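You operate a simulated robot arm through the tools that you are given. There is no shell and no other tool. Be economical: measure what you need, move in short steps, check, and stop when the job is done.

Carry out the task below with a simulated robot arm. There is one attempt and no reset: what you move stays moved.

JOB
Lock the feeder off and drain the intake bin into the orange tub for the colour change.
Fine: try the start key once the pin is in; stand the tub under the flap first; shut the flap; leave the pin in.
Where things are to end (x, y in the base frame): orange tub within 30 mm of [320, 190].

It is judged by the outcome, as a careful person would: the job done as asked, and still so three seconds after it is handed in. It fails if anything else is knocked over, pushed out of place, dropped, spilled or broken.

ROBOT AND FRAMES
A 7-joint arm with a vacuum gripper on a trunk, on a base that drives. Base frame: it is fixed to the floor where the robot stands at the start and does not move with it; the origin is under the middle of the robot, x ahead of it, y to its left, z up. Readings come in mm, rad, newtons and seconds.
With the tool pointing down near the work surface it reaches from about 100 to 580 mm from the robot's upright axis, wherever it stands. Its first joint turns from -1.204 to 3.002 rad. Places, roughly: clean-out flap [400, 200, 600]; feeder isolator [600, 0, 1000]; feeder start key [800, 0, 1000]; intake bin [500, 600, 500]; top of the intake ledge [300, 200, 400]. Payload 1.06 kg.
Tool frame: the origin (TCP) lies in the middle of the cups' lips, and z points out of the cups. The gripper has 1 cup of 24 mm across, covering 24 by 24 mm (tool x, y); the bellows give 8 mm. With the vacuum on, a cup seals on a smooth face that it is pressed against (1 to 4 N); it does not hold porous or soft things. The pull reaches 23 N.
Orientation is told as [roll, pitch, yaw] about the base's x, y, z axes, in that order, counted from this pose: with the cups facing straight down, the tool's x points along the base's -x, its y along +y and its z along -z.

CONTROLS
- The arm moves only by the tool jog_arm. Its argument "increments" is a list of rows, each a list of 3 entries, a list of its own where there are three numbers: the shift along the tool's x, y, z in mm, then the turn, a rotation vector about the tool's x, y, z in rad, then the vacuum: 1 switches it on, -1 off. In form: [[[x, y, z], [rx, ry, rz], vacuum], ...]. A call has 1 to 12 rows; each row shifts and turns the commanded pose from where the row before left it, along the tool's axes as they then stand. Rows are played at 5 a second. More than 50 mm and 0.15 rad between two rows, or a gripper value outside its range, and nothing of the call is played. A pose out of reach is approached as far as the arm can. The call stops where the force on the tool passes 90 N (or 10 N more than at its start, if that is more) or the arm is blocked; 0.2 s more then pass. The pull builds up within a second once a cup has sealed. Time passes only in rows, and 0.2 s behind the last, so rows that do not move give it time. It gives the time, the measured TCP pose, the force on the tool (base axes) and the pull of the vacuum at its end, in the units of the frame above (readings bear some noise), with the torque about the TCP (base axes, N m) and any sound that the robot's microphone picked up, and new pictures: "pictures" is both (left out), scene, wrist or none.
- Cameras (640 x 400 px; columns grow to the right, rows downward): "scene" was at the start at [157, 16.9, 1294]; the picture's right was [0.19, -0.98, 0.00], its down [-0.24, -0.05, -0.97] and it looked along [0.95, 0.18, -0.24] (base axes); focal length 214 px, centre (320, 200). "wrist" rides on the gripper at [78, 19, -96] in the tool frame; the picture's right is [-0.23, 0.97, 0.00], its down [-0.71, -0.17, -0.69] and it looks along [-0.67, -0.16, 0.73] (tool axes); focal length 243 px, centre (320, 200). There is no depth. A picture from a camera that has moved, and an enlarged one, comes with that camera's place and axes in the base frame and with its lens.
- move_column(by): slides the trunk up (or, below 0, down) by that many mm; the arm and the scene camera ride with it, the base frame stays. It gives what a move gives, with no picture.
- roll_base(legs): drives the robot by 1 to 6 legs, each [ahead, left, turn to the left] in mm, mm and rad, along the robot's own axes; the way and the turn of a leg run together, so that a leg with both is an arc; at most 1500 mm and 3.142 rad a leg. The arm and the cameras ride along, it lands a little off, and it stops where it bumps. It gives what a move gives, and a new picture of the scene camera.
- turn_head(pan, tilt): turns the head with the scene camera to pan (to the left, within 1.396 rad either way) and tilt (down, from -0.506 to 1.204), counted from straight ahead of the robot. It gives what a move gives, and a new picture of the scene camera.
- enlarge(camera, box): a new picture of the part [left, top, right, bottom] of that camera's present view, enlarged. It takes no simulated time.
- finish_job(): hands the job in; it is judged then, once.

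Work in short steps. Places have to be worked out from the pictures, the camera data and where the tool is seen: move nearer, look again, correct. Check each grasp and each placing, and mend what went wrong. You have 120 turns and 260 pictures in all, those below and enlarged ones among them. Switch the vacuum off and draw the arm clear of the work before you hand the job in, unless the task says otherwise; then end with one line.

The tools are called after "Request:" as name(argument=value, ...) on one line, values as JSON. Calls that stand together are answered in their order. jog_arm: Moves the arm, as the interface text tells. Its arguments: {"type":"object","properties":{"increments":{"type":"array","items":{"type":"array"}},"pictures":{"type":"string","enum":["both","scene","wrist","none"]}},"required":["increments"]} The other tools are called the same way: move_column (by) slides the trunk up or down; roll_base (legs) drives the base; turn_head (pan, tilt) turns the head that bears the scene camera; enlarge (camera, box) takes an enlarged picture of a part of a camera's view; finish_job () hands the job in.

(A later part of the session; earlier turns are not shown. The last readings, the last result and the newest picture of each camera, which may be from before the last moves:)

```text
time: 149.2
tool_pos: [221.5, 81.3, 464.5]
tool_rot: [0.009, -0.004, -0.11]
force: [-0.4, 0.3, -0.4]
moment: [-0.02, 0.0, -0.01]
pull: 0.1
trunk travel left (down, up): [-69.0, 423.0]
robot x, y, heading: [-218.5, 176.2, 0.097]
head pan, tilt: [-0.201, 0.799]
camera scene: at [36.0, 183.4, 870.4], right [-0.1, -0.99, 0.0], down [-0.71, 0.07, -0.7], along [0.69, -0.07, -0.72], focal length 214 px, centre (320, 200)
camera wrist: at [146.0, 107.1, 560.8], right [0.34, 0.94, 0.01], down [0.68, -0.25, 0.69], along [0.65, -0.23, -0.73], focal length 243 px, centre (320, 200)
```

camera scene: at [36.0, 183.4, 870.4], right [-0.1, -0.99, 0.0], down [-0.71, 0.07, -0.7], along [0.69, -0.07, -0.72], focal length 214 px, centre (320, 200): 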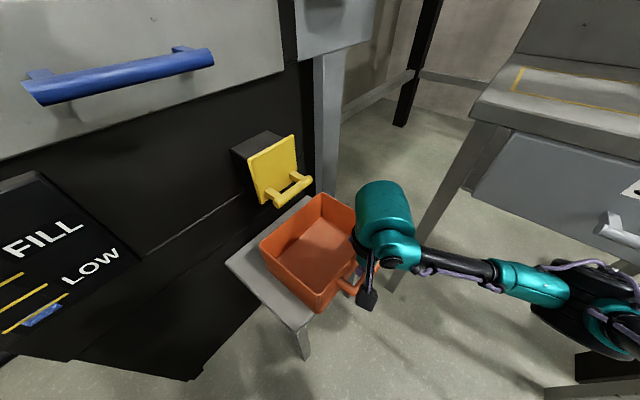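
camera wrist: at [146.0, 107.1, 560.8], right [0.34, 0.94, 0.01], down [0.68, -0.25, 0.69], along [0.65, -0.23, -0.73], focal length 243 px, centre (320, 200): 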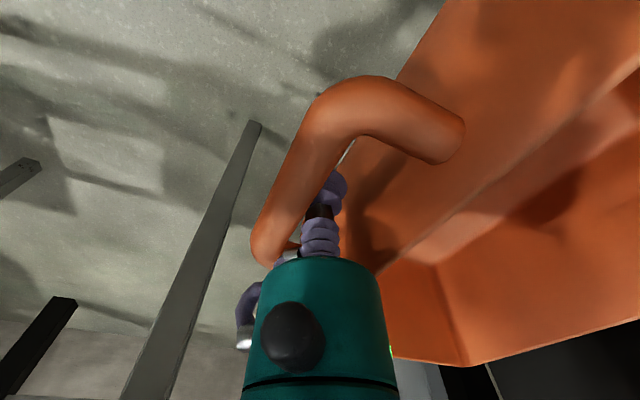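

The cup sits inside the handle loop, right in front of the tub's front wall (n≈214). I'll push straight toward the bin by 48 mm.

Request:
jog_arm(increments=[[[-6.3, 7.8, 0], [0, 0, 0], -1], [[-6.3, 7.8, 0], [0, 0, 0], -1], [[-6.3, 7.8, 0], [0, 0, 0], -1], [[-6.3, 7.8, 0], [0, 0, 0], -1], [[-5, 6, 0], [0, 0, 0], -1], [[0, 0, 0], [0, 0, 0], -1]], pictures="scene")

Request:
enlarge(camera="scene", box=[200, 120, 440, 360])

```text
time: 150.6
tool_pos: [251.4, 114.0, 467.4]
tool_rot: [0.009, -0.005, -0.109]
force: [-0.3, -1.1, 0.0]
moment: [0.0, 0.02, 0.03]
pull: 0.1
trunk travel left (down, up): [-69.0, 423.0]
robot x, y, heading: [-215.3, 174.0, 0.094]
head pan, tilt: [-0.201, 0.799]
camera scene: at [35.9, 183.6, 870.5], right [-0.1, -0.99, 0.0], down [-0.71, 0.07, -0.7], along [0.69, -0.07, -0.72], focal length 214 px, centre (320, 200)
```

scene: 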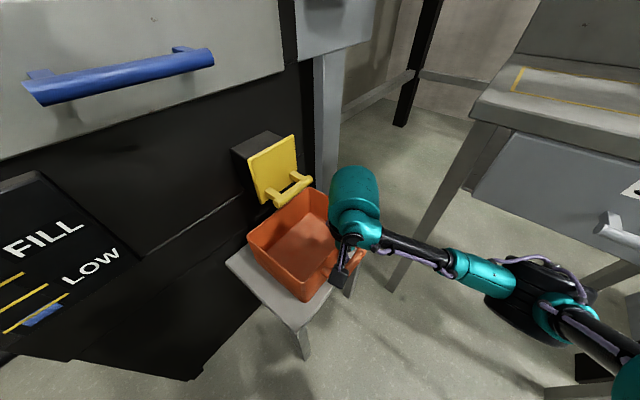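

```text
1.67 times, centred on (320, 240) of scene
camera zoom: at [35.9, 183.6, 870.5], right [-0.1, -0.99, 0.0], down [-0.71, 0.07, -0.7], along [0.69, -0.07, -0.72], focal length 358 px, centre (320, 133)
```

zoom: 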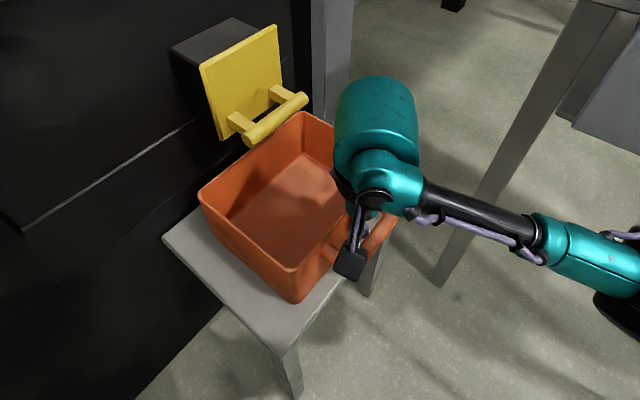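

Tub centre is now about (309, 180). One more 9 mm nudge, then straight up out of the handle loop.

Request:
jog_arm(increments=[[[-5.5, 7, 0], [0, 0, 0], -1], [[3, -4, 0], [0, 0, 0], -1], [[0, 0, -40], [0, 0, 0], -1], [[0, 0, -40], [0, 0, 0], -1], [[0, 0, -40], [0, 0, 0], -1], [[0, 0, -40], [0, 0, 0], -1], [[0, 0, 0], [0, 0, 0], -1]])

```text
time: 152.2
tool_pos: [255.0, 115.0, 626.9]
tool_rot: [0.008, -0.002, -0.11]
force: [-0.8, 0.4, 0.0]
moment: [-0.02, 0.01, -0.01]
pull: 0.1
trunk travel left (down, up): [-69.0, 423.0]
robot x, y, heading: [-218.5, 175.0, 0.099]
head pan, tilt: [-0.201, 0.799]
camera scene: at [35.8, 183.6, 870.5], right [-0.1, -0.99, 0.0], down [-0.71, 0.07, -0.7], along [0.69, -0.07, -0.72], focal length 214 px, centre (320, 200)
camera wrist: at [180.8, 141.0, 723.0], right [0.34, 0.94, 0.01], down [0.68, -0.25, 0.69], along [0.65, -0.23, -0.73], focal length 243 px, centre (320, 200)
```

scene: 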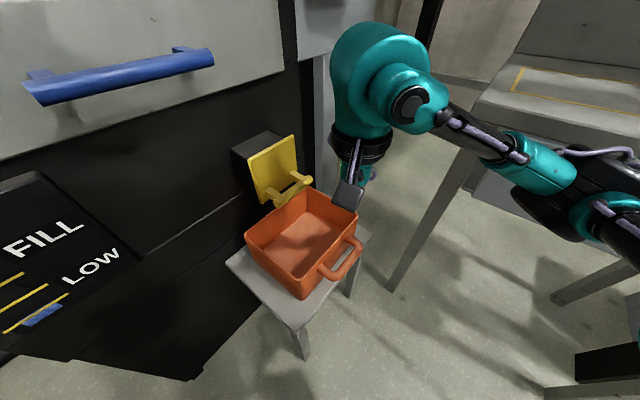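
wrist: 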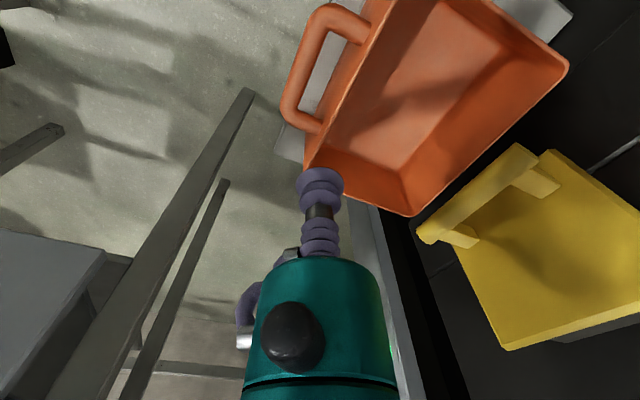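

Request:
enlarge(camera="scene", box=[200, 120, 400, 320])

Request:
enlarge(camera="wrist", box=[400, 120, 640, 360])

```text
2.00 times, centred on (300, 220) of scene
camera zoom: at [35.8, 183.6, 870.5], right [-0.1, -0.99, 0.0], down [-0.71, 0.07, -0.7], along [0.69, -0.07, -0.72], focal length 429 px, centre (360, 160)
```

zoom: 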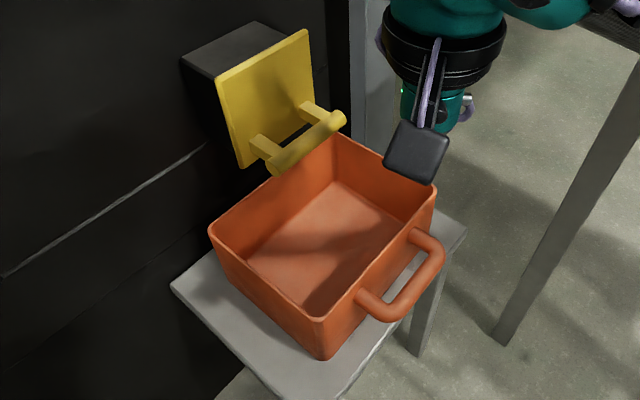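

```text
1.67 times, centred on (520, 240) of wrist
camera zoom: at [180.8, 141.0, 723.0], right [0.34, 0.94, 0.01], down [0.68, -0.25, 0.69], along [0.65, -0.23, -0.73], focal length 404 px, centre (-13, 133)
```

zoom: 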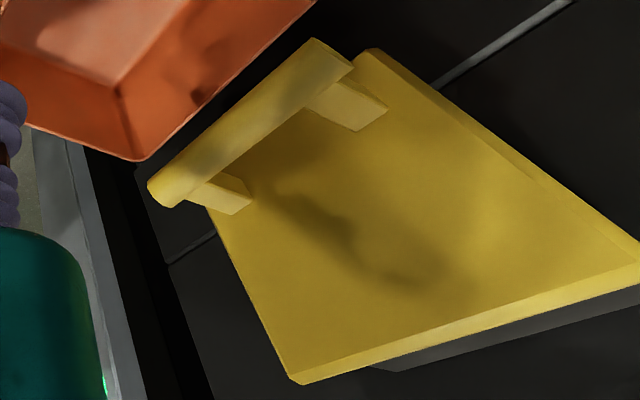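

Tub centre is about (310, 189), 10 mm from target. Now the flap: I'll rise and turn the tool toward the bin in the way that worked before.

Request:
jog_arm(increments=[[[0, 0, -45], [0, 0, 0], -1], [[0, 0, -45], [0, 0, 0], -1], [[0, 0, -45], [0, 0, 0], -1], [[0, 0, -45], [0, 0, -0.149], -1], [[0, 0, 0], [0, 0, -0.149], -1], [[0, 0, 0], [0, 0, -0.149], -1], [[0, 0, 0], [0, 0, -0.149], -1], [[0, 0, 0], [0, 0, -0.149], -1], [[0, 0, 0], [0, 0, -0.149], -1], [[0, 0, 0], [0, -0.15, 0], -1], [[0, 0, 0], [0, -0.15, 0], -1], [[0, 0, 0], [0, -0.15, 0], -1]], pictures="none")

Request:
jog_arm(increments=[[[0, 0, 0], [0, -0.15, 0], -1], [[0, 0, 0], [0, -0.15, 0], -1], [[0, 0, 0], [0, 0, 0], -1]])

```text
time: 154.8
tool_pos: [255.6, 114.2, 809.0]
tool_rot: [0.003, -0.46, 0.785]
force: [-0.5, -0.1, -0.4]
moment: [0.01, 0.02, -0.02]
pull: 0.0
trunk travel left (down, up): [-69.0, 423.0]
robot x, y, heading: [-220.6, 177.3, 0.097]
head pan, tilt: [-0.201, 0.799]
```

```text
time: 155.6
tool_pos: [257.0, 112.9, 809.3]
tool_rot: [0.005, -0.758, 0.781]
force: [-0.3, -0.2, -0.3]
moment: [-0.01, -0.02, 0.01]
pull: 0.1
trunk travel left (down, up): [-69.0, 423.0]
robot x, y, heading: [-215.9, 172.5, 0.097]
head pan, tilt: [-0.201, 0.799]
camera scene: at [35.9, 183.6, 870.5], right [-0.1, -0.99, 0.0], down [-0.71, 0.07, -0.7], along [0.69, -0.07, -0.72], focal length 214 px, centre (320, 200)
camera wrist: at [157.5, 39.8, 825.7], right [-0.57, 0.81, 0.16], down [0.15, -0.09, 0.98], along [0.81, 0.58, -0.07], focal length 243 px, centre (320, 200)
```

scene: 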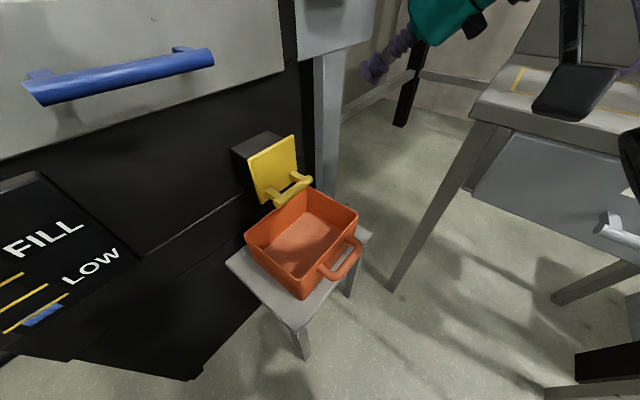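
wrist: 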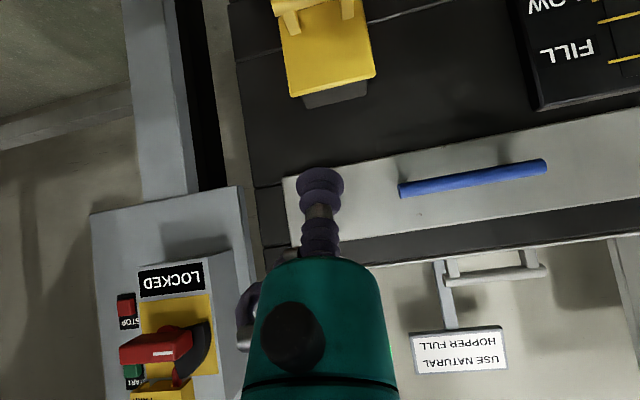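

Request:
jog_arm(increments=[[[29.8, 0, 31.5], [0, 0, 0], -1], [[29.8, 0, 31.5], [0, 0, 0], -1], [[29.8, 0, 31.5], [0, 0, 0], -1], [[0, 0, 0], [0, -0.136, 0], -1], [[0, 0, 0], [0, -0.136, 0], -1], [[0, 0, 0], [0, -0.136, 0], -1], [[0, 0, 0], [0, -0.136, 0], -1], [[0, 0, 0], [0, -0.136, 0], -1], [[0, 0, 0], [0, -0.133, 0], -1], [[0, 0, 0], [0, 0, 0], -1]])

```text
time: 157.8
tool_pos: [330.7, 120.0, 699.3]
tool_rot: [2.059, -1.57, -1.275]
force: [0.7, 0.3, 0.3]
moment: [0.01, 0.01, -0.01]
pull: 0.1
out of reach, approached as far as the arm can: row 1, 2, 3, 4, 5, 7, 8
trunk travel left (down, up): [-69.0, 423.0]
robot x, y, heading: [-212.8, 176.6, 0.094]
head pan, tilt: [-0.201, 0.799]
camera scene: at [35.9, 183.6, 870.5], right [-0.1, -0.99, 0.0], down [-0.71, 0.07, -0.7], along [0.69, -0.07, -0.72], focal length 214 px, centre (320, 200)
camera wrist: at [250.2, 65.4, 621.3], right [-0.69, 0.69, 0.24], down [-0.36, -0.61, 0.71], along [0.63, 0.4, 0.67], focal length 243 px, centre (320, 200)
```

scene: 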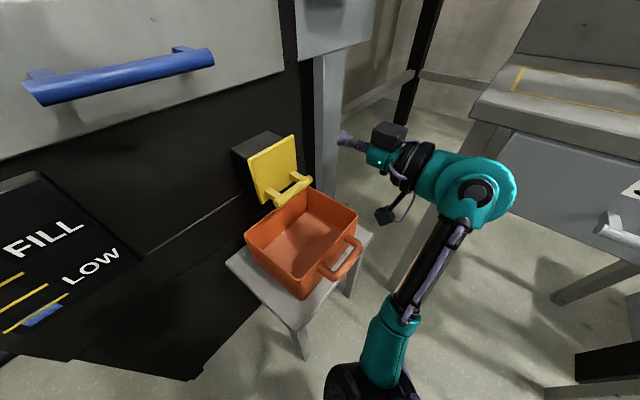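
wrist: 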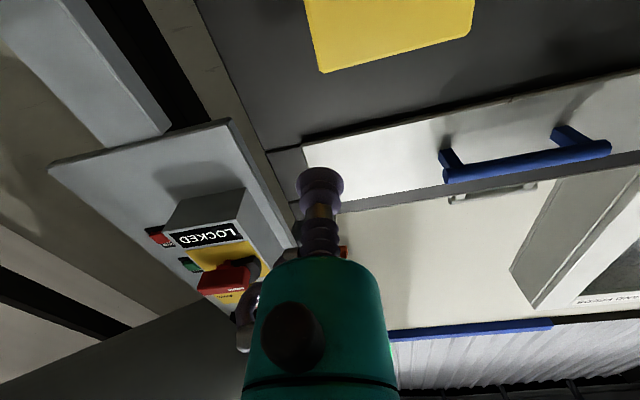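

Posture is good. Align with the flap plate: left 56, down 77 (z≈622), staying at standoff.

Request:
jog_arm(increments=[[[26, 19, 0], [0, 0, 0], -1], [[26, 19, 0], [0, 0, 0], -1], [[25, 18, 0], [0, 0, 0], -1], [[0, 0, 0], [0, 0, 0], -1]])

```text
time: 158.7
tool_pos: [314.1, 176.7, 706.8]
tool_rot: [-3.095, -1.363, -2.403]
force: [0.3, -0.3, -0.6]
moment: [-0.01, -0.02, -0.01]
pull: 0.1
out of reach, approached as far as the arm can: row 1
trunk travel left (down, up): [-69.0, 423.0]
robot x, y, heading: [-216.4, 175.5, 0.1]
head pan, tilt: [-0.201, 0.799]
stopped in row 4: the arm was blocked; the commanded pose is now the measured one
camera scene: at [34.9, 183.5, 873.6], right [-0.1, -0.99, 0.0], down [-0.71, 0.07, -0.7], along [0.69, -0.07, -0.72], focal length 214 px, centre (320, 200)
camera wrist: at [246.9, 133.9, 609.4], right [-0.72, 0.65, 0.22], down [-0.46, -0.69, 0.55], along [0.52, 0.3, 0.8], focal length 243 px, centre (320, 200)
```

scene: 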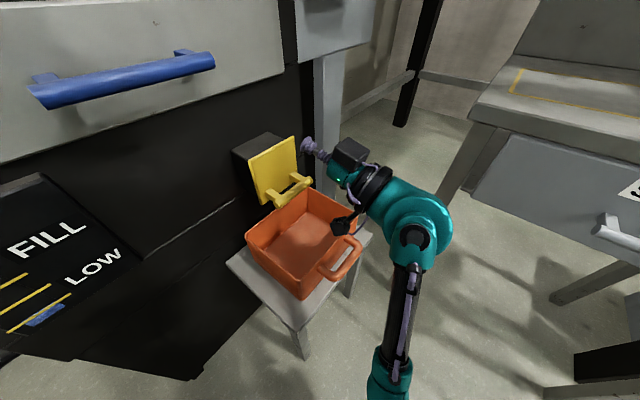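
wrist: 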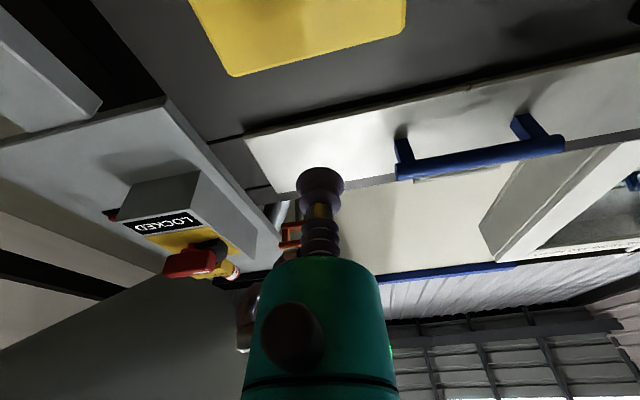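

The low elbow is probably meeting the robot's own lower body. I'll raise the trunk 170 to give it room, then re-level the tool.

Request:
move_column(by=170)

Request:
turn_head(pan=-0.2, tilt=0.9)

```text
time: 160.6
tool_pos: [313.3, 174.5, 872.7]
tool_rot: [-3.094, -1.363, -2.405]
force: [-0.2, -0.4, -0.6]
moment: [0.0, 0.0, 0.02]
pull: 0.0
trunk travel left (down, up): [-239.0, 253.0]
robot x, y, heading: [-214.4, 175.5, 0.093]
head pan, tilt: [-0.201, 0.799]
```

```text
time: 161.3
tool_pos: [313.4, 175.7, 873.2]
tool_rot: [-3.09, -1.362, -2.409]
force: [-0.2, 0.6, -0.1]
moment: [0.03, 0.0, 0.01]
pull: 0.0
trunk travel left (down, up): [-239.0, 253.0]
robot x, y, heading: [-214.8, 181.0, 0.099]
head pan, tilt: [-0.201, 0.901]
camera scene: at [-27.7, 178.5, 1051.4], right [-0.1, -0.99, 0.0], down [-0.78, 0.08, -0.62], along [0.62, -0.06, -0.78], focal length 214 px, centre (320, 200)
```

scene: 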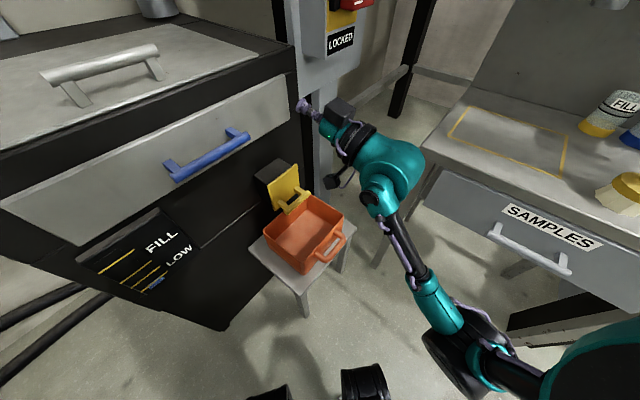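

Request:
jog_arm(increments=[[[0, 0, -12], [0, 0.104, 0], -1], [[0, 0, -12], [0, 0.104, 0], -1], [[40, 0, 0], [0, 0, 0], -1], [[40, 0, 0], [0, 0, 0], -1], [[40, 0, 0], [0, 0, 0], -1], [[40, 0, 0], [0, 0, 0], -1], [[0, 0, 0], [0, 0, 0], -1]], pictures="scene")

```text
time: 162.9
tool_pos: [300.1, 156.8, 709.7]
tool_rot: [-1.559, -1.561, 2.342]
force: [-0.4, -0.5, -0.2]
moment: [-0.04, 0.0, -0.01]
pull: 0.1
trunk travel left (down, up): [-239.0, 253.0]
robot x, y, heading: [-217.2, 174.2, 0.098]
head pan, tilt: [-0.201, 0.901]
camera scene: at [-27.7, 178.5, 1051.4], right [-0.1, -0.99, 0.0], down [-0.78, 0.08, -0.62], along [0.62, -0.06, -0.78], focal length 214 px, centre (320, 200)
```

scene: 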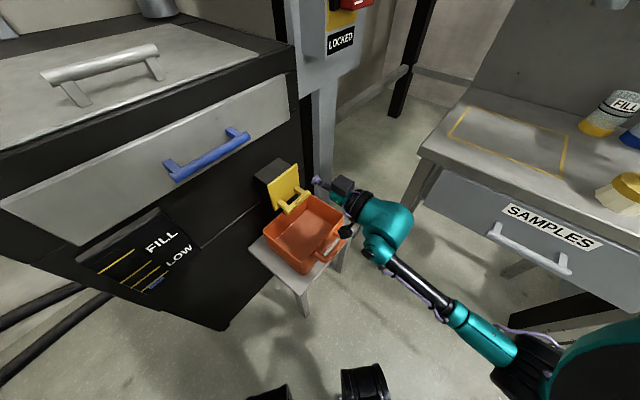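

Request:
jog_arm(increments=[[[30, 3, 0], [0, 0, 0], -1], [[30, 3, 0], [0, 0, 0], -1], [[27, 2, 0], [0, 0, 0], -1], [[0, 0, 0], [0, 0, 0], -1]])

Request:
enlarge(camera="scene", box=[230, 120, 410, 300])

```text
time: 163.9
tool_pos: [292.8, 164.8, 623.7]
tool_rot: [-1.613, -1.56, 2.395]
force: [1.0, 0.5, 0.4]
moment: [0.02, 0.0, -0.01]
pull: 0.1
trunk travel left (down, up): [-239.0, 253.0]
robot x, y, heading: [-215.5, 176.0, 0.097]
head pan, tilt: [-0.201, 0.901]
camera scene: at [-27.7, 178.5, 1051.4], right [-0.1, -0.99, 0.0], down [-0.78, 0.08, -0.62], along [0.62, -0.06, -0.78], focal length 214 px, centre (320, 200)
camera wrist: at [213.6, 111.0, 545.5], right [-0.69, 0.69, 0.22], down [-0.37, -0.6, 0.71], along [0.62, 0.4, 0.67], focal length 243 px, centre (320, 200)
```

scene: 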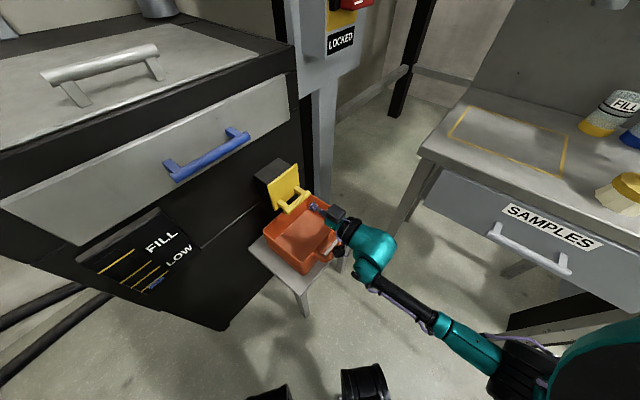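
wrist: 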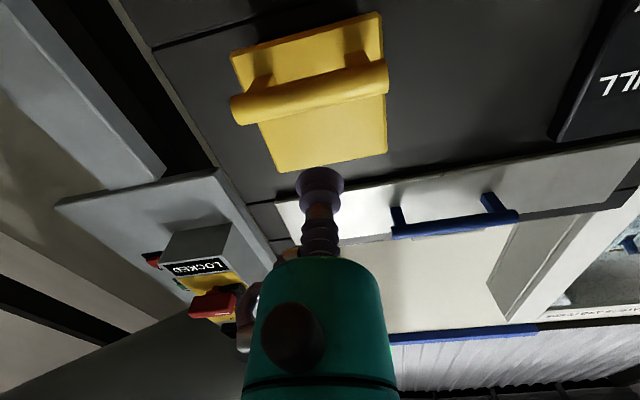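

```text
2.22 times, centred on (320, 210) of scene
camera zoom: at [-27.7, 178.5, 1051.4], right [-0.1, -0.99, 0.0], down [-0.78, 0.08, -0.62], along [0.62, -0.06, -0.78], focal length 477 px, centre (320, 178)
```

zoom: 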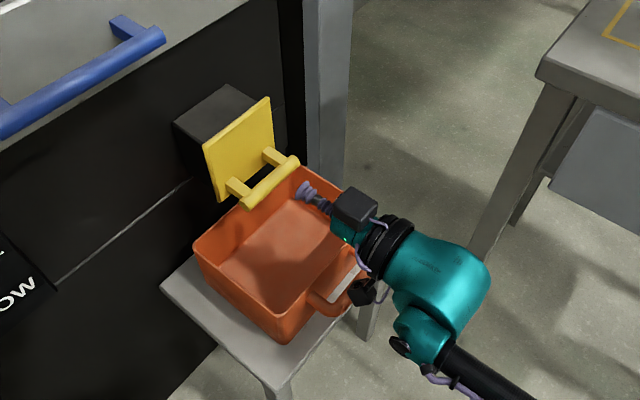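

Refined: the flap plate is at n≈417, z 572–678, with the bar at z≈596. The cup goes to z≈632, m≈91, so I'll approach and seal on the plate.

Request:
jog_arm(increments=[[[-8, 0, 25], [0, 0, 0], 1], [[0, 0, 30], [0, 0, 0], 1], [[0, 0, 20], [0, 0, 0], 1], [[0, 0, 8], [0, 0, 0], 1], [[0, 0, 5], [0, 0, 0], 1], [[0, 0, 3], [0, 0, 0], 1], [[0, 0, 3], [0, 0, 0], 1], [[0, 0, 0], [0, 0, 0], 1], [[0, 0, 0], [0, 0, 0], 1]])

```text
time: 165.9
tool_pos: [359.3, 228.1, 630.7]
tool_rot: [-1.687, -1.56, 2.472]
force: [-6.2, -4.9, 3.5]
moment: [0.07, 0.03, 0.01]
pull: 22.6
trunk travel left (down, up): [-239.0, 253.0]
robot x, y, heading: [-221.5, 174.2, 0.096]
head pan, tilt: [-0.201, 0.901]
camera scene: at [-28.2, 178.2, 1051.5], right [-0.1, -0.99, 0.0], down [-0.78, 0.08, -0.62], along [0.62, -0.06, -0.78], focal length 214 px, centre (320, 200)
camera wrist: at [279.4, 173.7, 552.6], right [-0.69, 0.69, 0.22], down [-0.37, -0.6, 0.71], along [0.62, 0.4, 0.67], focal length 243 px, centre (320, 200)
```

scene: 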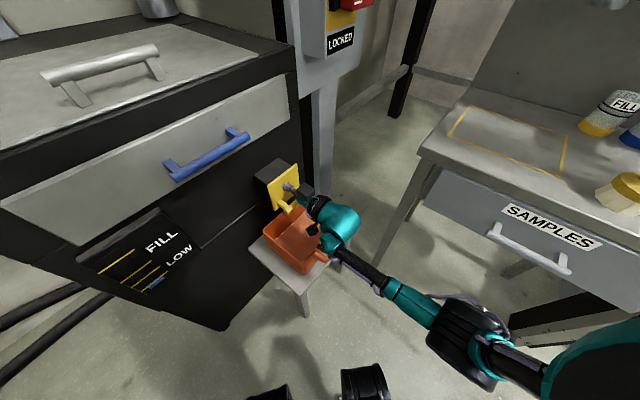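
wrist: 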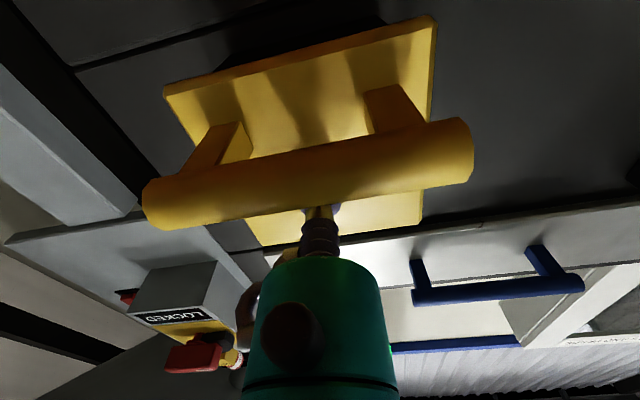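

Sealed on the flap. Try opening it about a top hinge (≈46 mm above the cup) by a small angle first.

Request:
jog_arm(increments=[[[0, 0, -4.7], [0, 0.1, 0], 1], [[-0.2, 0, -4.7], [0, 0.1, 0], 1], [[0, 0, 0], [0, 0, 0], 1]])

Request:
enlarge(camera="scene", box=[230, 120, 370, 300])

```text
time: 166.7
tool_pos: [352.9, 222.8, 630.7]
tool_rot: [-0.061, -1.371, 0.844]
force: [5.6, 3.9, 7.0]
moment: [-0.05, 0.04, 0.02]
pull: 23.2
trunk travel left (down, up): [-239.0, 253.0]
robot x, y, heading: [-221.5, 179.0, 0.09]
head pan, tilt: [-0.201, 0.901]
camera scene: at [-27.8, 178.8, 1051.4], right [-0.1, -0.99, 0.0], down [-0.78, 0.08, -0.62], along [0.62, -0.06, -0.78], focal length 214 px, centre (320, 200)
camera wrist: at [263.5, 158.1, 573.8], right [-0.66, 0.72, 0.22], down [-0.26, -0.49, 0.83], along [0.71, 0.49, 0.51], focal length 243 px, centre (320, 200)
```

scene: 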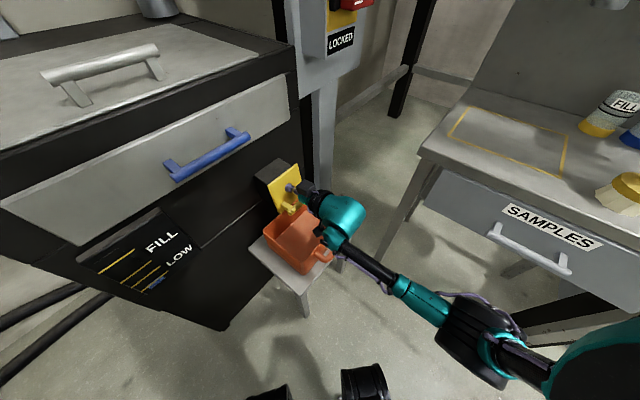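
wrist: 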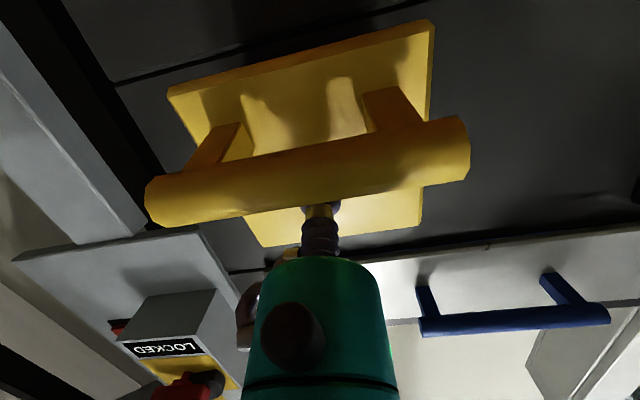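

```text
2.22 times, centred on (300, 210) of scene
camera zoom: at [-27.8, 178.8, 1051.4], right [-0.1, -0.99, 0.0], down [-0.78, 0.08, -0.62], along [0.62, -0.06, -0.78], focal length 477 px, centre (364, 178)
```

zoom: 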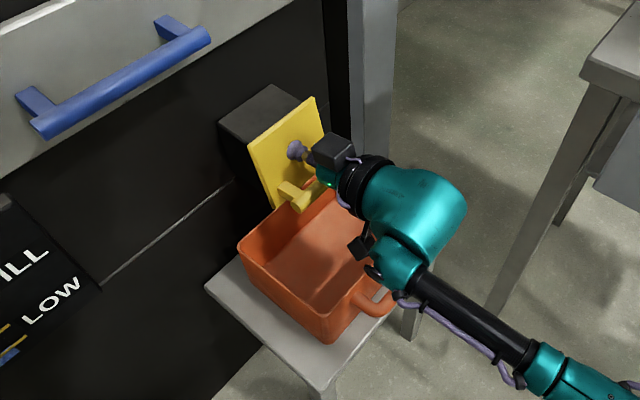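

The flap follows, so it's hinged at the top. Continue opening to about 0.6 rad and watch the material.

Request:
jog_arm(increments=[[[-0.2, 0, -4.7], [0, 0.1, 0], 1], [[-0.2, 0, -4.7], [0, 0.1, 0], 1], [[-0.2, 0, -4.7], [0, 0.1, 0], 1], [[-0.2, 0, -4.7], [0, 0.1, 0], 1], [[0, 0, 0], [0, 0, 0], 1]])

Request:
enlarge(camera="scene", box=[230, 120, 370, 300])

```text
time: 167.9
tool_pos: [341.0, 209.4, 636.7]
tool_rot: [-0.019, -0.969, 0.796]
force: [7.4, 3.5, 0.9]
moment: [0.03, 0.14, -0.03]
pull: 23.1
trunk travel left (down, up): [-239.0, 253.0]
robot x, y, heading: [-218.1, 174.5, 0.1]
head pan, tilt: [-0.201, 0.901]
camera scene: at [-27.2, 178.7, 1051.3], right [-0.1, -0.99, 0.0], down [-0.78, 0.08, -0.62], along [0.62, -0.06, -0.78], focal length 214 px, centre (320, 200)
camera wrist: at [240.4, 136.4, 626.7], right [-0.59, 0.78, 0.18], down [0.0, -0.23, 0.97], along [0.81, 0.58, 0.14], focal length 243 px, centre (320, 200)
```

scene: 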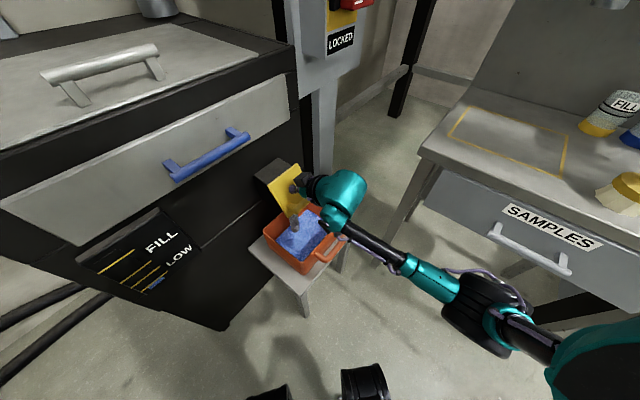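
wrist: 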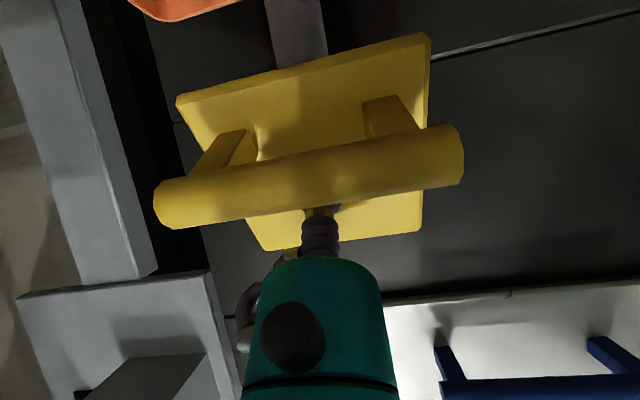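

```text
2.22 times, centred on (300, 210) of scene
camera zoom: at [-27.2, 178.7, 1051.3], right [-0.1, -0.99, 0.0], down [-0.78, 0.08, -0.62], along [0.62, -0.06, -0.78], focal length 477 px, centre (364, 178)
```

zoom: 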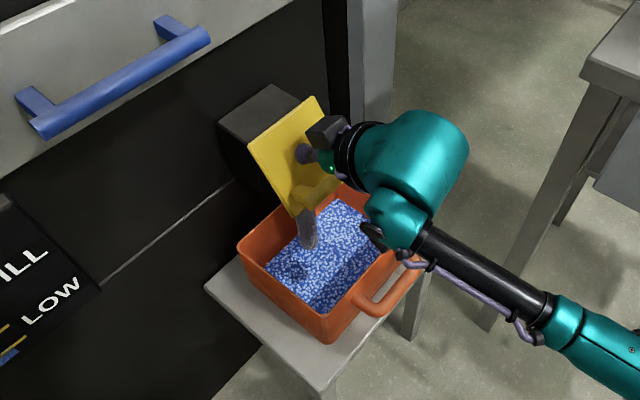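

Blue granules are pouring into the tub. Hold here and watch level and gauge.

Request:
jog_arm(increments=[[[0, 0, 0], [0, 0, 0], 1], [[0, 0, 0], [0, 0, 0], 1], [[0, 0, 0], [0, 0, 0], 1], [[0, 0, 0], [0, 0, 0], 1], [[0, 0, 0], [0, 0, 0], 1]], pictures="none")

Request:
enlarge(camera="scene", box=[80, 120, 370, 310])

```text
time: 169.1
tool_pos: [340.0, 209.3, 635.7]
tool_rot: [-0.017, -0.971, 0.796]
force: [7.3, -1.0, 0.2]
moment: [-0.12, 0.03, 0.08]
pull: 23.2
trunk travel left (down, up): [-239.0, 253.0]
robot x, y, heading: [-218.3, 175.5, 0.097]
head pan, tilt: [-0.201, 0.901]
```

```text
2.11 times, centred on (225, 215) of scene
camera zoom: at [-27.2, 178.5, 1051.3], right [-0.1, -0.99, 0.0], down [-0.78, 0.08, -0.62], along [0.62, -0.06, -0.78], focal length 452 px, centre (520, 168)
```

zoom: 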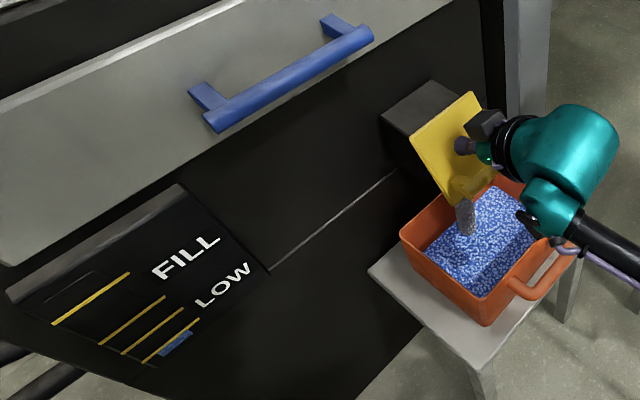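

Request:
jog_arm(increments=[[[0, 0, 0], [0, 0, 0], 1], [[0, 0, 0], [0, 0, 0], 1], [[0, 0, 0], [0, 0, 0], 1], [[0, 0, 0], [0, 0, 0], 1]], pictures="none")

Request:
enlarge(camera="scene", box=[80, 120, 370, 310])

```text
time: 170.1
tool_pos: [338.9, 209.6, 637.0]
tool_rot: [-0.02, -0.97, 0.796]
force: [7.2, -1.7, -0.2]
moment: [-0.08, 0.06, 0.05]
pull: 23.0
trunk travel left (down, up): [-239.0, 253.0]
robot x, y, heading: [-217.3, 176.2, 0.093]
head pan, tilt: [-0.201, 0.901]
```

```text
2.11 times, centred on (225, 215) of scene
camera zoom: at [-27.2, 178.4, 1051.3], right [-0.1, -0.99, 0.0], down [-0.78, 0.08, -0.62], along [0.62, -0.06, -0.78], focal length 452 px, centre (520, 168)
```

zoom: 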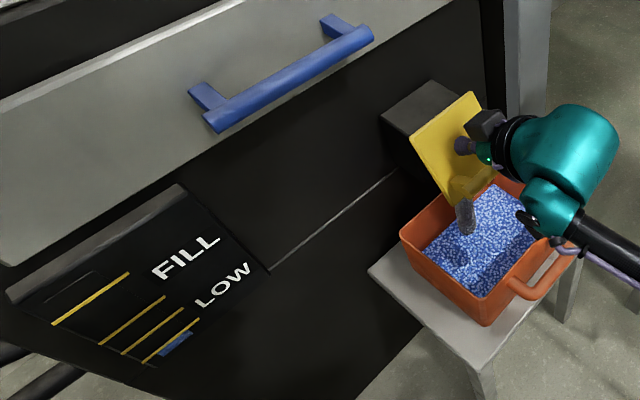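

Request:
jog_arm(increments=[[[0, 0, 0], [0, 0, 0], 1], [[0, 0, 0], [0, 0, 0], 1], [[0, 0, 0], [0, 0, 0], 1], [[0, 0, 0], [0, 0, 0], 1], [[0, 0, 0], [0, 0, 0], 1], [[0, 0, 0], [0, 0, 0], 1], [[0, 0, 0], [0, 0, 0], 1], [[0, 0, 0], [0, 0, 0], 1]], pictures="none")

Request:
enlarge(camera="scene", box=[80, 120, 370, 310])

```text
time: 171.9
tool_pos: [339.6, 209.4, 636.5]
tool_rot: [-0.017, -0.971, 0.797]
force: [6.9, -2.3, -0.7]
moment: [-0.05, 0.05, -0.01]
pull: 22.4
trunk travel left (down, up): [-239.0, 253.0]
robot x, y, heading: [-217.3, 176.2, 0.098]
head pan, tilt: [-0.201, 0.901]
```

```text
2.11 times, centred on (225, 215) of scene
camera zoom: at [-27.1, 178.4, 1051.3], right [-0.1, -0.99, 0.0], down [-0.78, 0.08, -0.62], along [0.62, -0.06, -0.78], focal length 452 px, centre (520, 168)
```

zoom: 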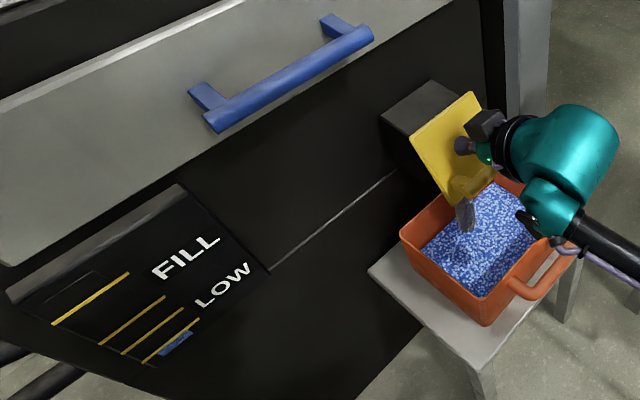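

The gauge is slowly dropping. Keep waiting, checking the gauge and level closely.

Request:
jog_arm(increments=[[[0, 0, 0], [0, 0, 0], 1], [[0, 0, 0], [0, 0, 0], 1], [[0, 0, 0], [0, 0, 0], 1], [[0, 0, 0], [0, 0, 0], 1], [[0, 0, 0], [0, 0, 0], 1], [[0, 0, 0], [0, 0, 0], 1], [[0, 0, 0], [0, 0, 0], 1], [[0, 0, 0], [0, 0, 0], 1], [[0, 0, 0], [0, 0, 0], 1], [[0, 0, 0], [0, 0, 0], 1], [[0, 0, 0], [0, 0, 0], 1], [[0, 0, 0], [0, 0, 0], 1]], pictures="none")

Request:
enlarge(camera="scene", box=[80, 220, 200, 300])

Request:
enlarge(camera="scene", box=[250, 150, 370, 290])

```text
time: 174.5
tool_pos: [339.8, 210.8, 637.5]
tool_rot: [-0.018, -0.97, 0.797]
force: [5.6, -1.9, -2.2]
moment: [-0.07, 0.07, 0.02]
pull: 23.5
trunk travel left (down, up): [-239.0, 253.0]
robot x, y, heading: [-217.6, 174.4, 0.097]
head pan, tilt: [-0.201, 0.901]
```

```text
5.00 times, centred on (140, 260) of scene
camera zoom: at [-27.2, 178.4, 1051.3], right [-0.1, -0.99, 0.0], down [-0.78, 0.08, -0.62], along [0.62, -0.06, -0.78], focal length 1072 px, centre (1220, -100)
```

zoom: 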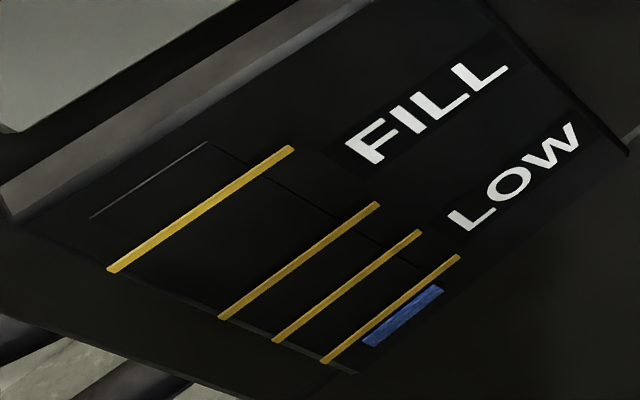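

```text
2.86 times, centred on (310, 220) of scene
camera zoom: at [-27.2, 178.4, 1051.3], right [-0.1, -0.99, 0.0], down [-0.78, 0.08, -0.62], along [0.62, -0.06, -0.78], focal length 613 px, centre (349, 143)
```

zoom: 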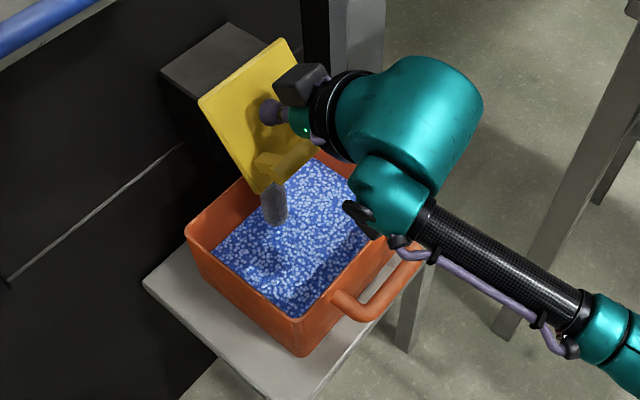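

Level is well below the rim. I'll open slightly more and wait a few seconds longer.

Request:
jog_arm(increments=[[[-0.2, 0, -4.7], [0, 0.1, 0], 1], [[-0.2, 0, -4.7], [0, 0.1, 0], 1], [[0, 0, 0], [0, 0, 0], 1], [[0, 0, 0], [0, 0, 0], 1], [[0, 0, 0], [0, 0, 0], 1], [[0, 0, 0], [0, 0, 0], 1], [[0, 0, 0], [0, 0, 0], 1], [[0, 0, 0], [0, 0, 0], 1], [[0, 0, 0], [0, 0, 0], 1], [[0, 0, 0], [0, 0, 0], 1]], pictures="none")

Request:
enlarge(camera="scene", box=[80, 220, 200, 300])

Request:
enlarge(camera="scene", box=[250, 150, 370, 290])

Request:
jog_arm(increments=[[[0, 0, 0], [0, 0, 0], 1], [[0, 0, 0], [0, 0, 0], 1], [[0, 0, 0], [0, 0, 0], 1], [[0, 0, 0], [0, 0, 0], 1], [[0, 0, 0], [0, 0, 0], 1], [[0, 0, 0], [0, 0, 0], 1], [[0, 0, 0], [0, 0, 0], 1], [[0, 0, 0], [0, 0, 0], 1], [[0, 0, 0], [0, 0, 0], 1], [[0, 0, 0], [0, 0, 0], 1], [[0, 0, 0], [0, 0, 0], 1], [[0, 0, 0], [0, 0, 0], 1]], pictures="none")

Request:
enlarge(camera="scene", box=[80, 220, 200, 300])

Request:
enlarge(camera="scene", box=[250, 150, 370, 290])

```text
time: 176.7
tool_pos: [334.7, 205.3, 643.3]
tool_rot: [-0.014, -0.773, 0.794]
force: [-2.7, 8.7, -0.9]
moment: [-0.08, 0.06, -0.03]
pull: 22.8
trunk travel left (down, up): [-239.0, 253.0]
robot x, y, heading: [-218.9, 178.9, 0.095]
head pan, tilt: [-0.201, 0.901]
```

```text
5.00 times, centred on (140, 260) of scene
camera zoom: at [-27.8, 179.2, 1051.4], right [-0.1, -0.99, 0.0], down [-0.78, 0.08, -0.62], along [0.62, -0.07, -0.78], focal length 1072 px, centre (1220, -100)
```

zoom: 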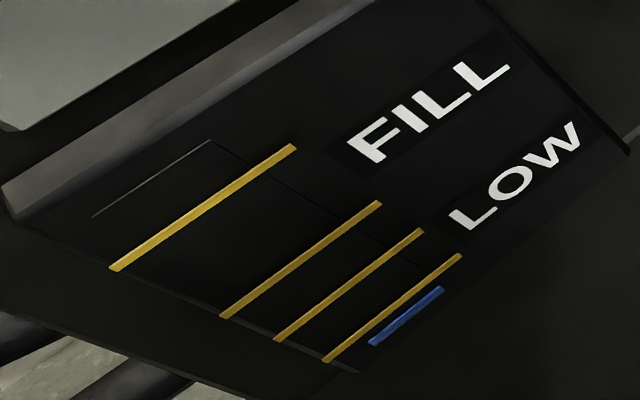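

```text
2.86 times, centred on (310, 220) of scene
camera zoom: at [-27.8, 179.2, 1051.4], right [-0.1, -0.99, 0.0], down [-0.78, 0.08, -0.62], along [0.62, -0.07, -0.78], focal length 613 px, centre (349, 143)
```

zoom: 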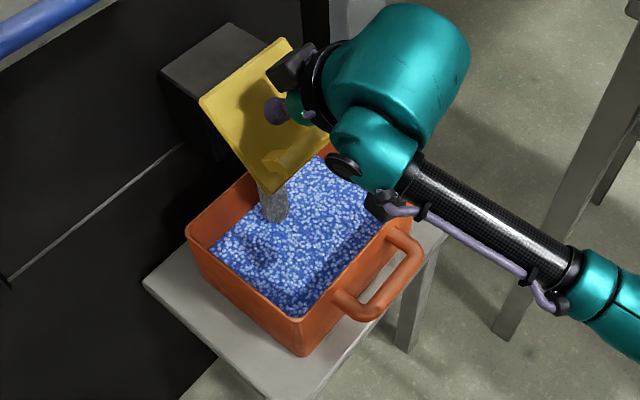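

```text
time: 179.3
tool_pos: [336.1, 203.6, 642.9]
tool_rot: [-0.015, -0.77, 0.794]
force: [-2.2, 7.1, -2.1]
moment: [-0.05, 0.08, -0.01]
pull: 23.0
trunk travel left (down, up): [-239.0, 253.0]
robot x, y, heading: [-215.6, 176.6, 0.093]
head pan, tilt: [-0.201, 0.901]
```

```text
5.00 times, centred on (140, 260) of scene
camera zoom: at [-27.7, 179.1, 1051.4], right [-0.1, -0.99, 0.0], down [-0.78, 0.08, -0.62], along [0.62, -0.07, -0.78], focal length 1072 px, centre (1220, -100)
```

zoom: 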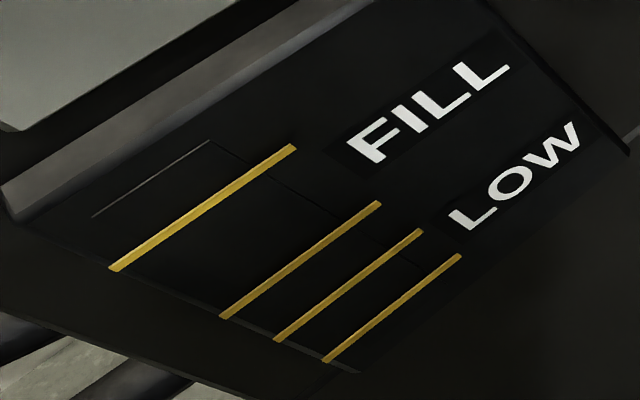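

```text
2.86 times, centred on (310, 220) of scene
camera zoom: at [-27.7, 179.1, 1051.4], right [-0.1, -0.99, 0.0], down [-0.78, 0.08, -0.62], along [0.62, -0.07, -0.78], focal length 613 px, centre (349, 143)
```

zoom: 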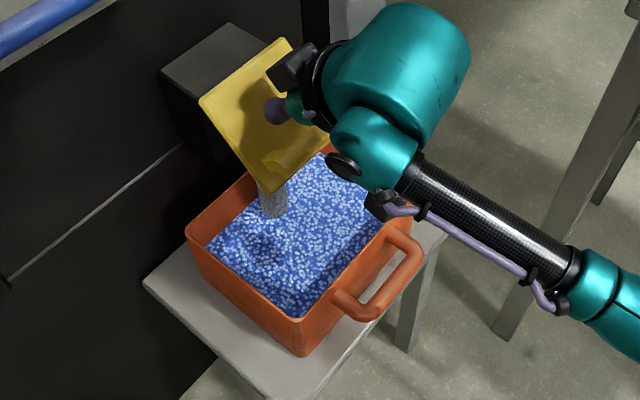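

The gauge now reads empty. Wait two more seconds to let the stream finish, and look.

Request:
jog_arm(increments=[[[0, 0, 0], [0, 0, 0], 1], [[0, 0, 0], [0, 0, 0], 1], [[0, 0, 0], [0, 0, 0], 1], [[0, 0, 0], [0, 0, 0], 1], [[0, 0, 0], [0, 0, 0], 1], [[0, 0, 0], [0, 0, 0], 1], [[0, 0, 0], [0, 0, 0], 1], [[0, 0, 0], [0, 0, 0], 1], [[0, 0, 0], [0, 0, 0], 1], [[0, 0, 0], [0, 0, 0], 1]], pictures="none")

Request:
enlarge(camera="scene", box=[250, 150, 370, 290])

```text
time: 181.5
tool_pos: [336.2, 204.6, 643.9]
tool_rot: [-0.015, -0.771, 0.793]
force: [-1.1, 7.1, -1.4]
moment: [-0.08, 0.09, -0.03]
pull: 22.9
trunk travel left (down, up): [-239.0, 253.0]
robot x, y, heading: [-217.1, 175.2, 0.097]
head pan, tilt: [-0.201, 0.901]
```

```text
2.86 times, centred on (310, 220) of scene
camera zoom: at [-27.7, 179.0, 1051.4], right [-0.1, -0.99, 0.0], down [-0.78, 0.08, -0.62], along [0.62, -0.06, -0.78], focal length 613 px, centre (349, 143)
```

zoom: 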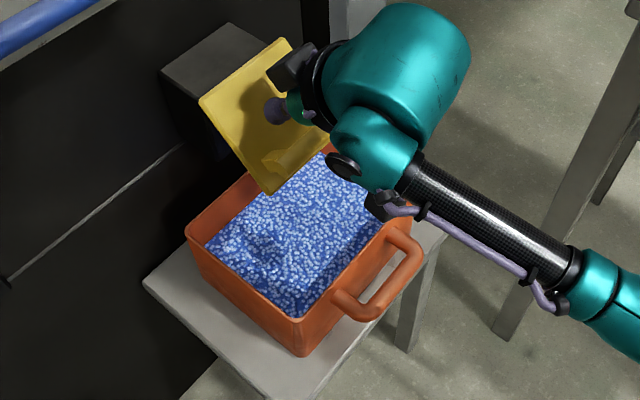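

The stream has stopped and the bin is empty, with the tub below its rim. Now swing the flap shut along the same arc.

Request:
jog_arm(increments=[[[-0.23, 0, 4.7], [0, -0.1, 0], 1], [[-0.23, 0, 4.7], [0, -0.1, 0], 1], [[-0.23, 0, 4.7], [0, -0.1, 0], 1], [[-0.23, 0, 4.7], [0, -0.1, 0], 1], [[-0.23, 0, 4.7], [0, -0.1, 0], 1], [[-0.23, 0, 4.7], [0, -0.1, 0], 1], [[-0.23, 0, 4.7], [0, -0.1, 0], 1], [[0, 0, 4.7], [0, -0.1, 0], 1], [[0, 0, 3], [0, 0, 0], 1], [[0, 0, 0], [0, 0, 0], 1]])

Request:
enlarge(camera="scene", box=[230, 120, 370, 300])

```text
time: 183.7
tool_pos: [360.7, 229.3, 627.7]
tool_rot: [-1.31, -1.561, 2.091]
force: [-10.0, -11.0, -14.4]
moment: [0.16, -0.12, -0.11]
pull: 22.9
trunk travel left (down, up): [-239.0, 253.0]
robot x, y, heading: [-216.9, 177.0, 0.096]
head pan, tilt: [-0.201, 0.901]
camera scene: at [-27.4, 177.8, 1051.3], right [-0.1, -0.99, 0.0], down [-0.78, 0.08, -0.62], along [0.62, -0.06, -0.78], focal length 214 px, centre (320, 200)
camera wrist: at [280.8, 174.8, 549.6], right [-0.69, 0.69, 0.23], down [-0.37, -0.6, 0.71], along [0.63, 0.4, 0.67], focal length 243 px, centre (320, 200)
```

scene: 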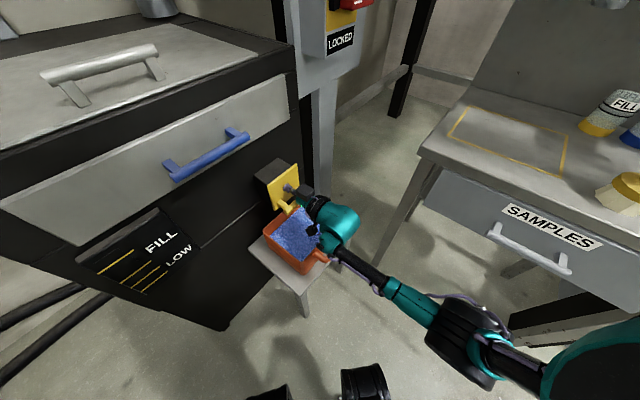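
wrist: 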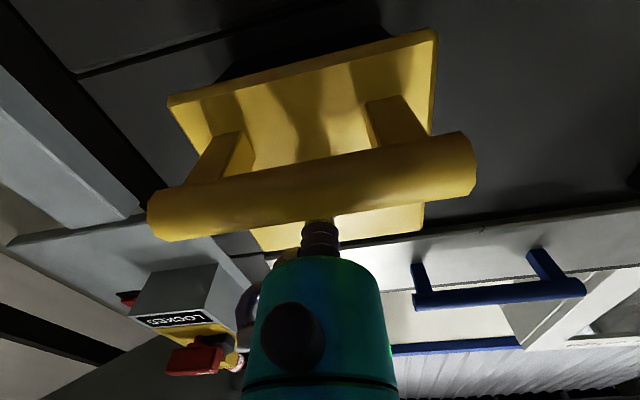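

```text
2.22 times, centred on (300, 210) of scene
camera zoom: at [-27.4, 177.8, 1051.3], right [-0.1, -0.99, 0.0], down [-0.78, 0.08, -0.62], along [0.62, -0.06, -0.78], focal length 477 px, centre (364, 178)
```

zoom: 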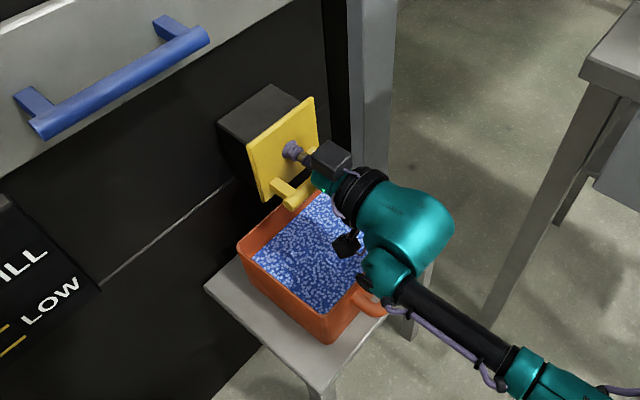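

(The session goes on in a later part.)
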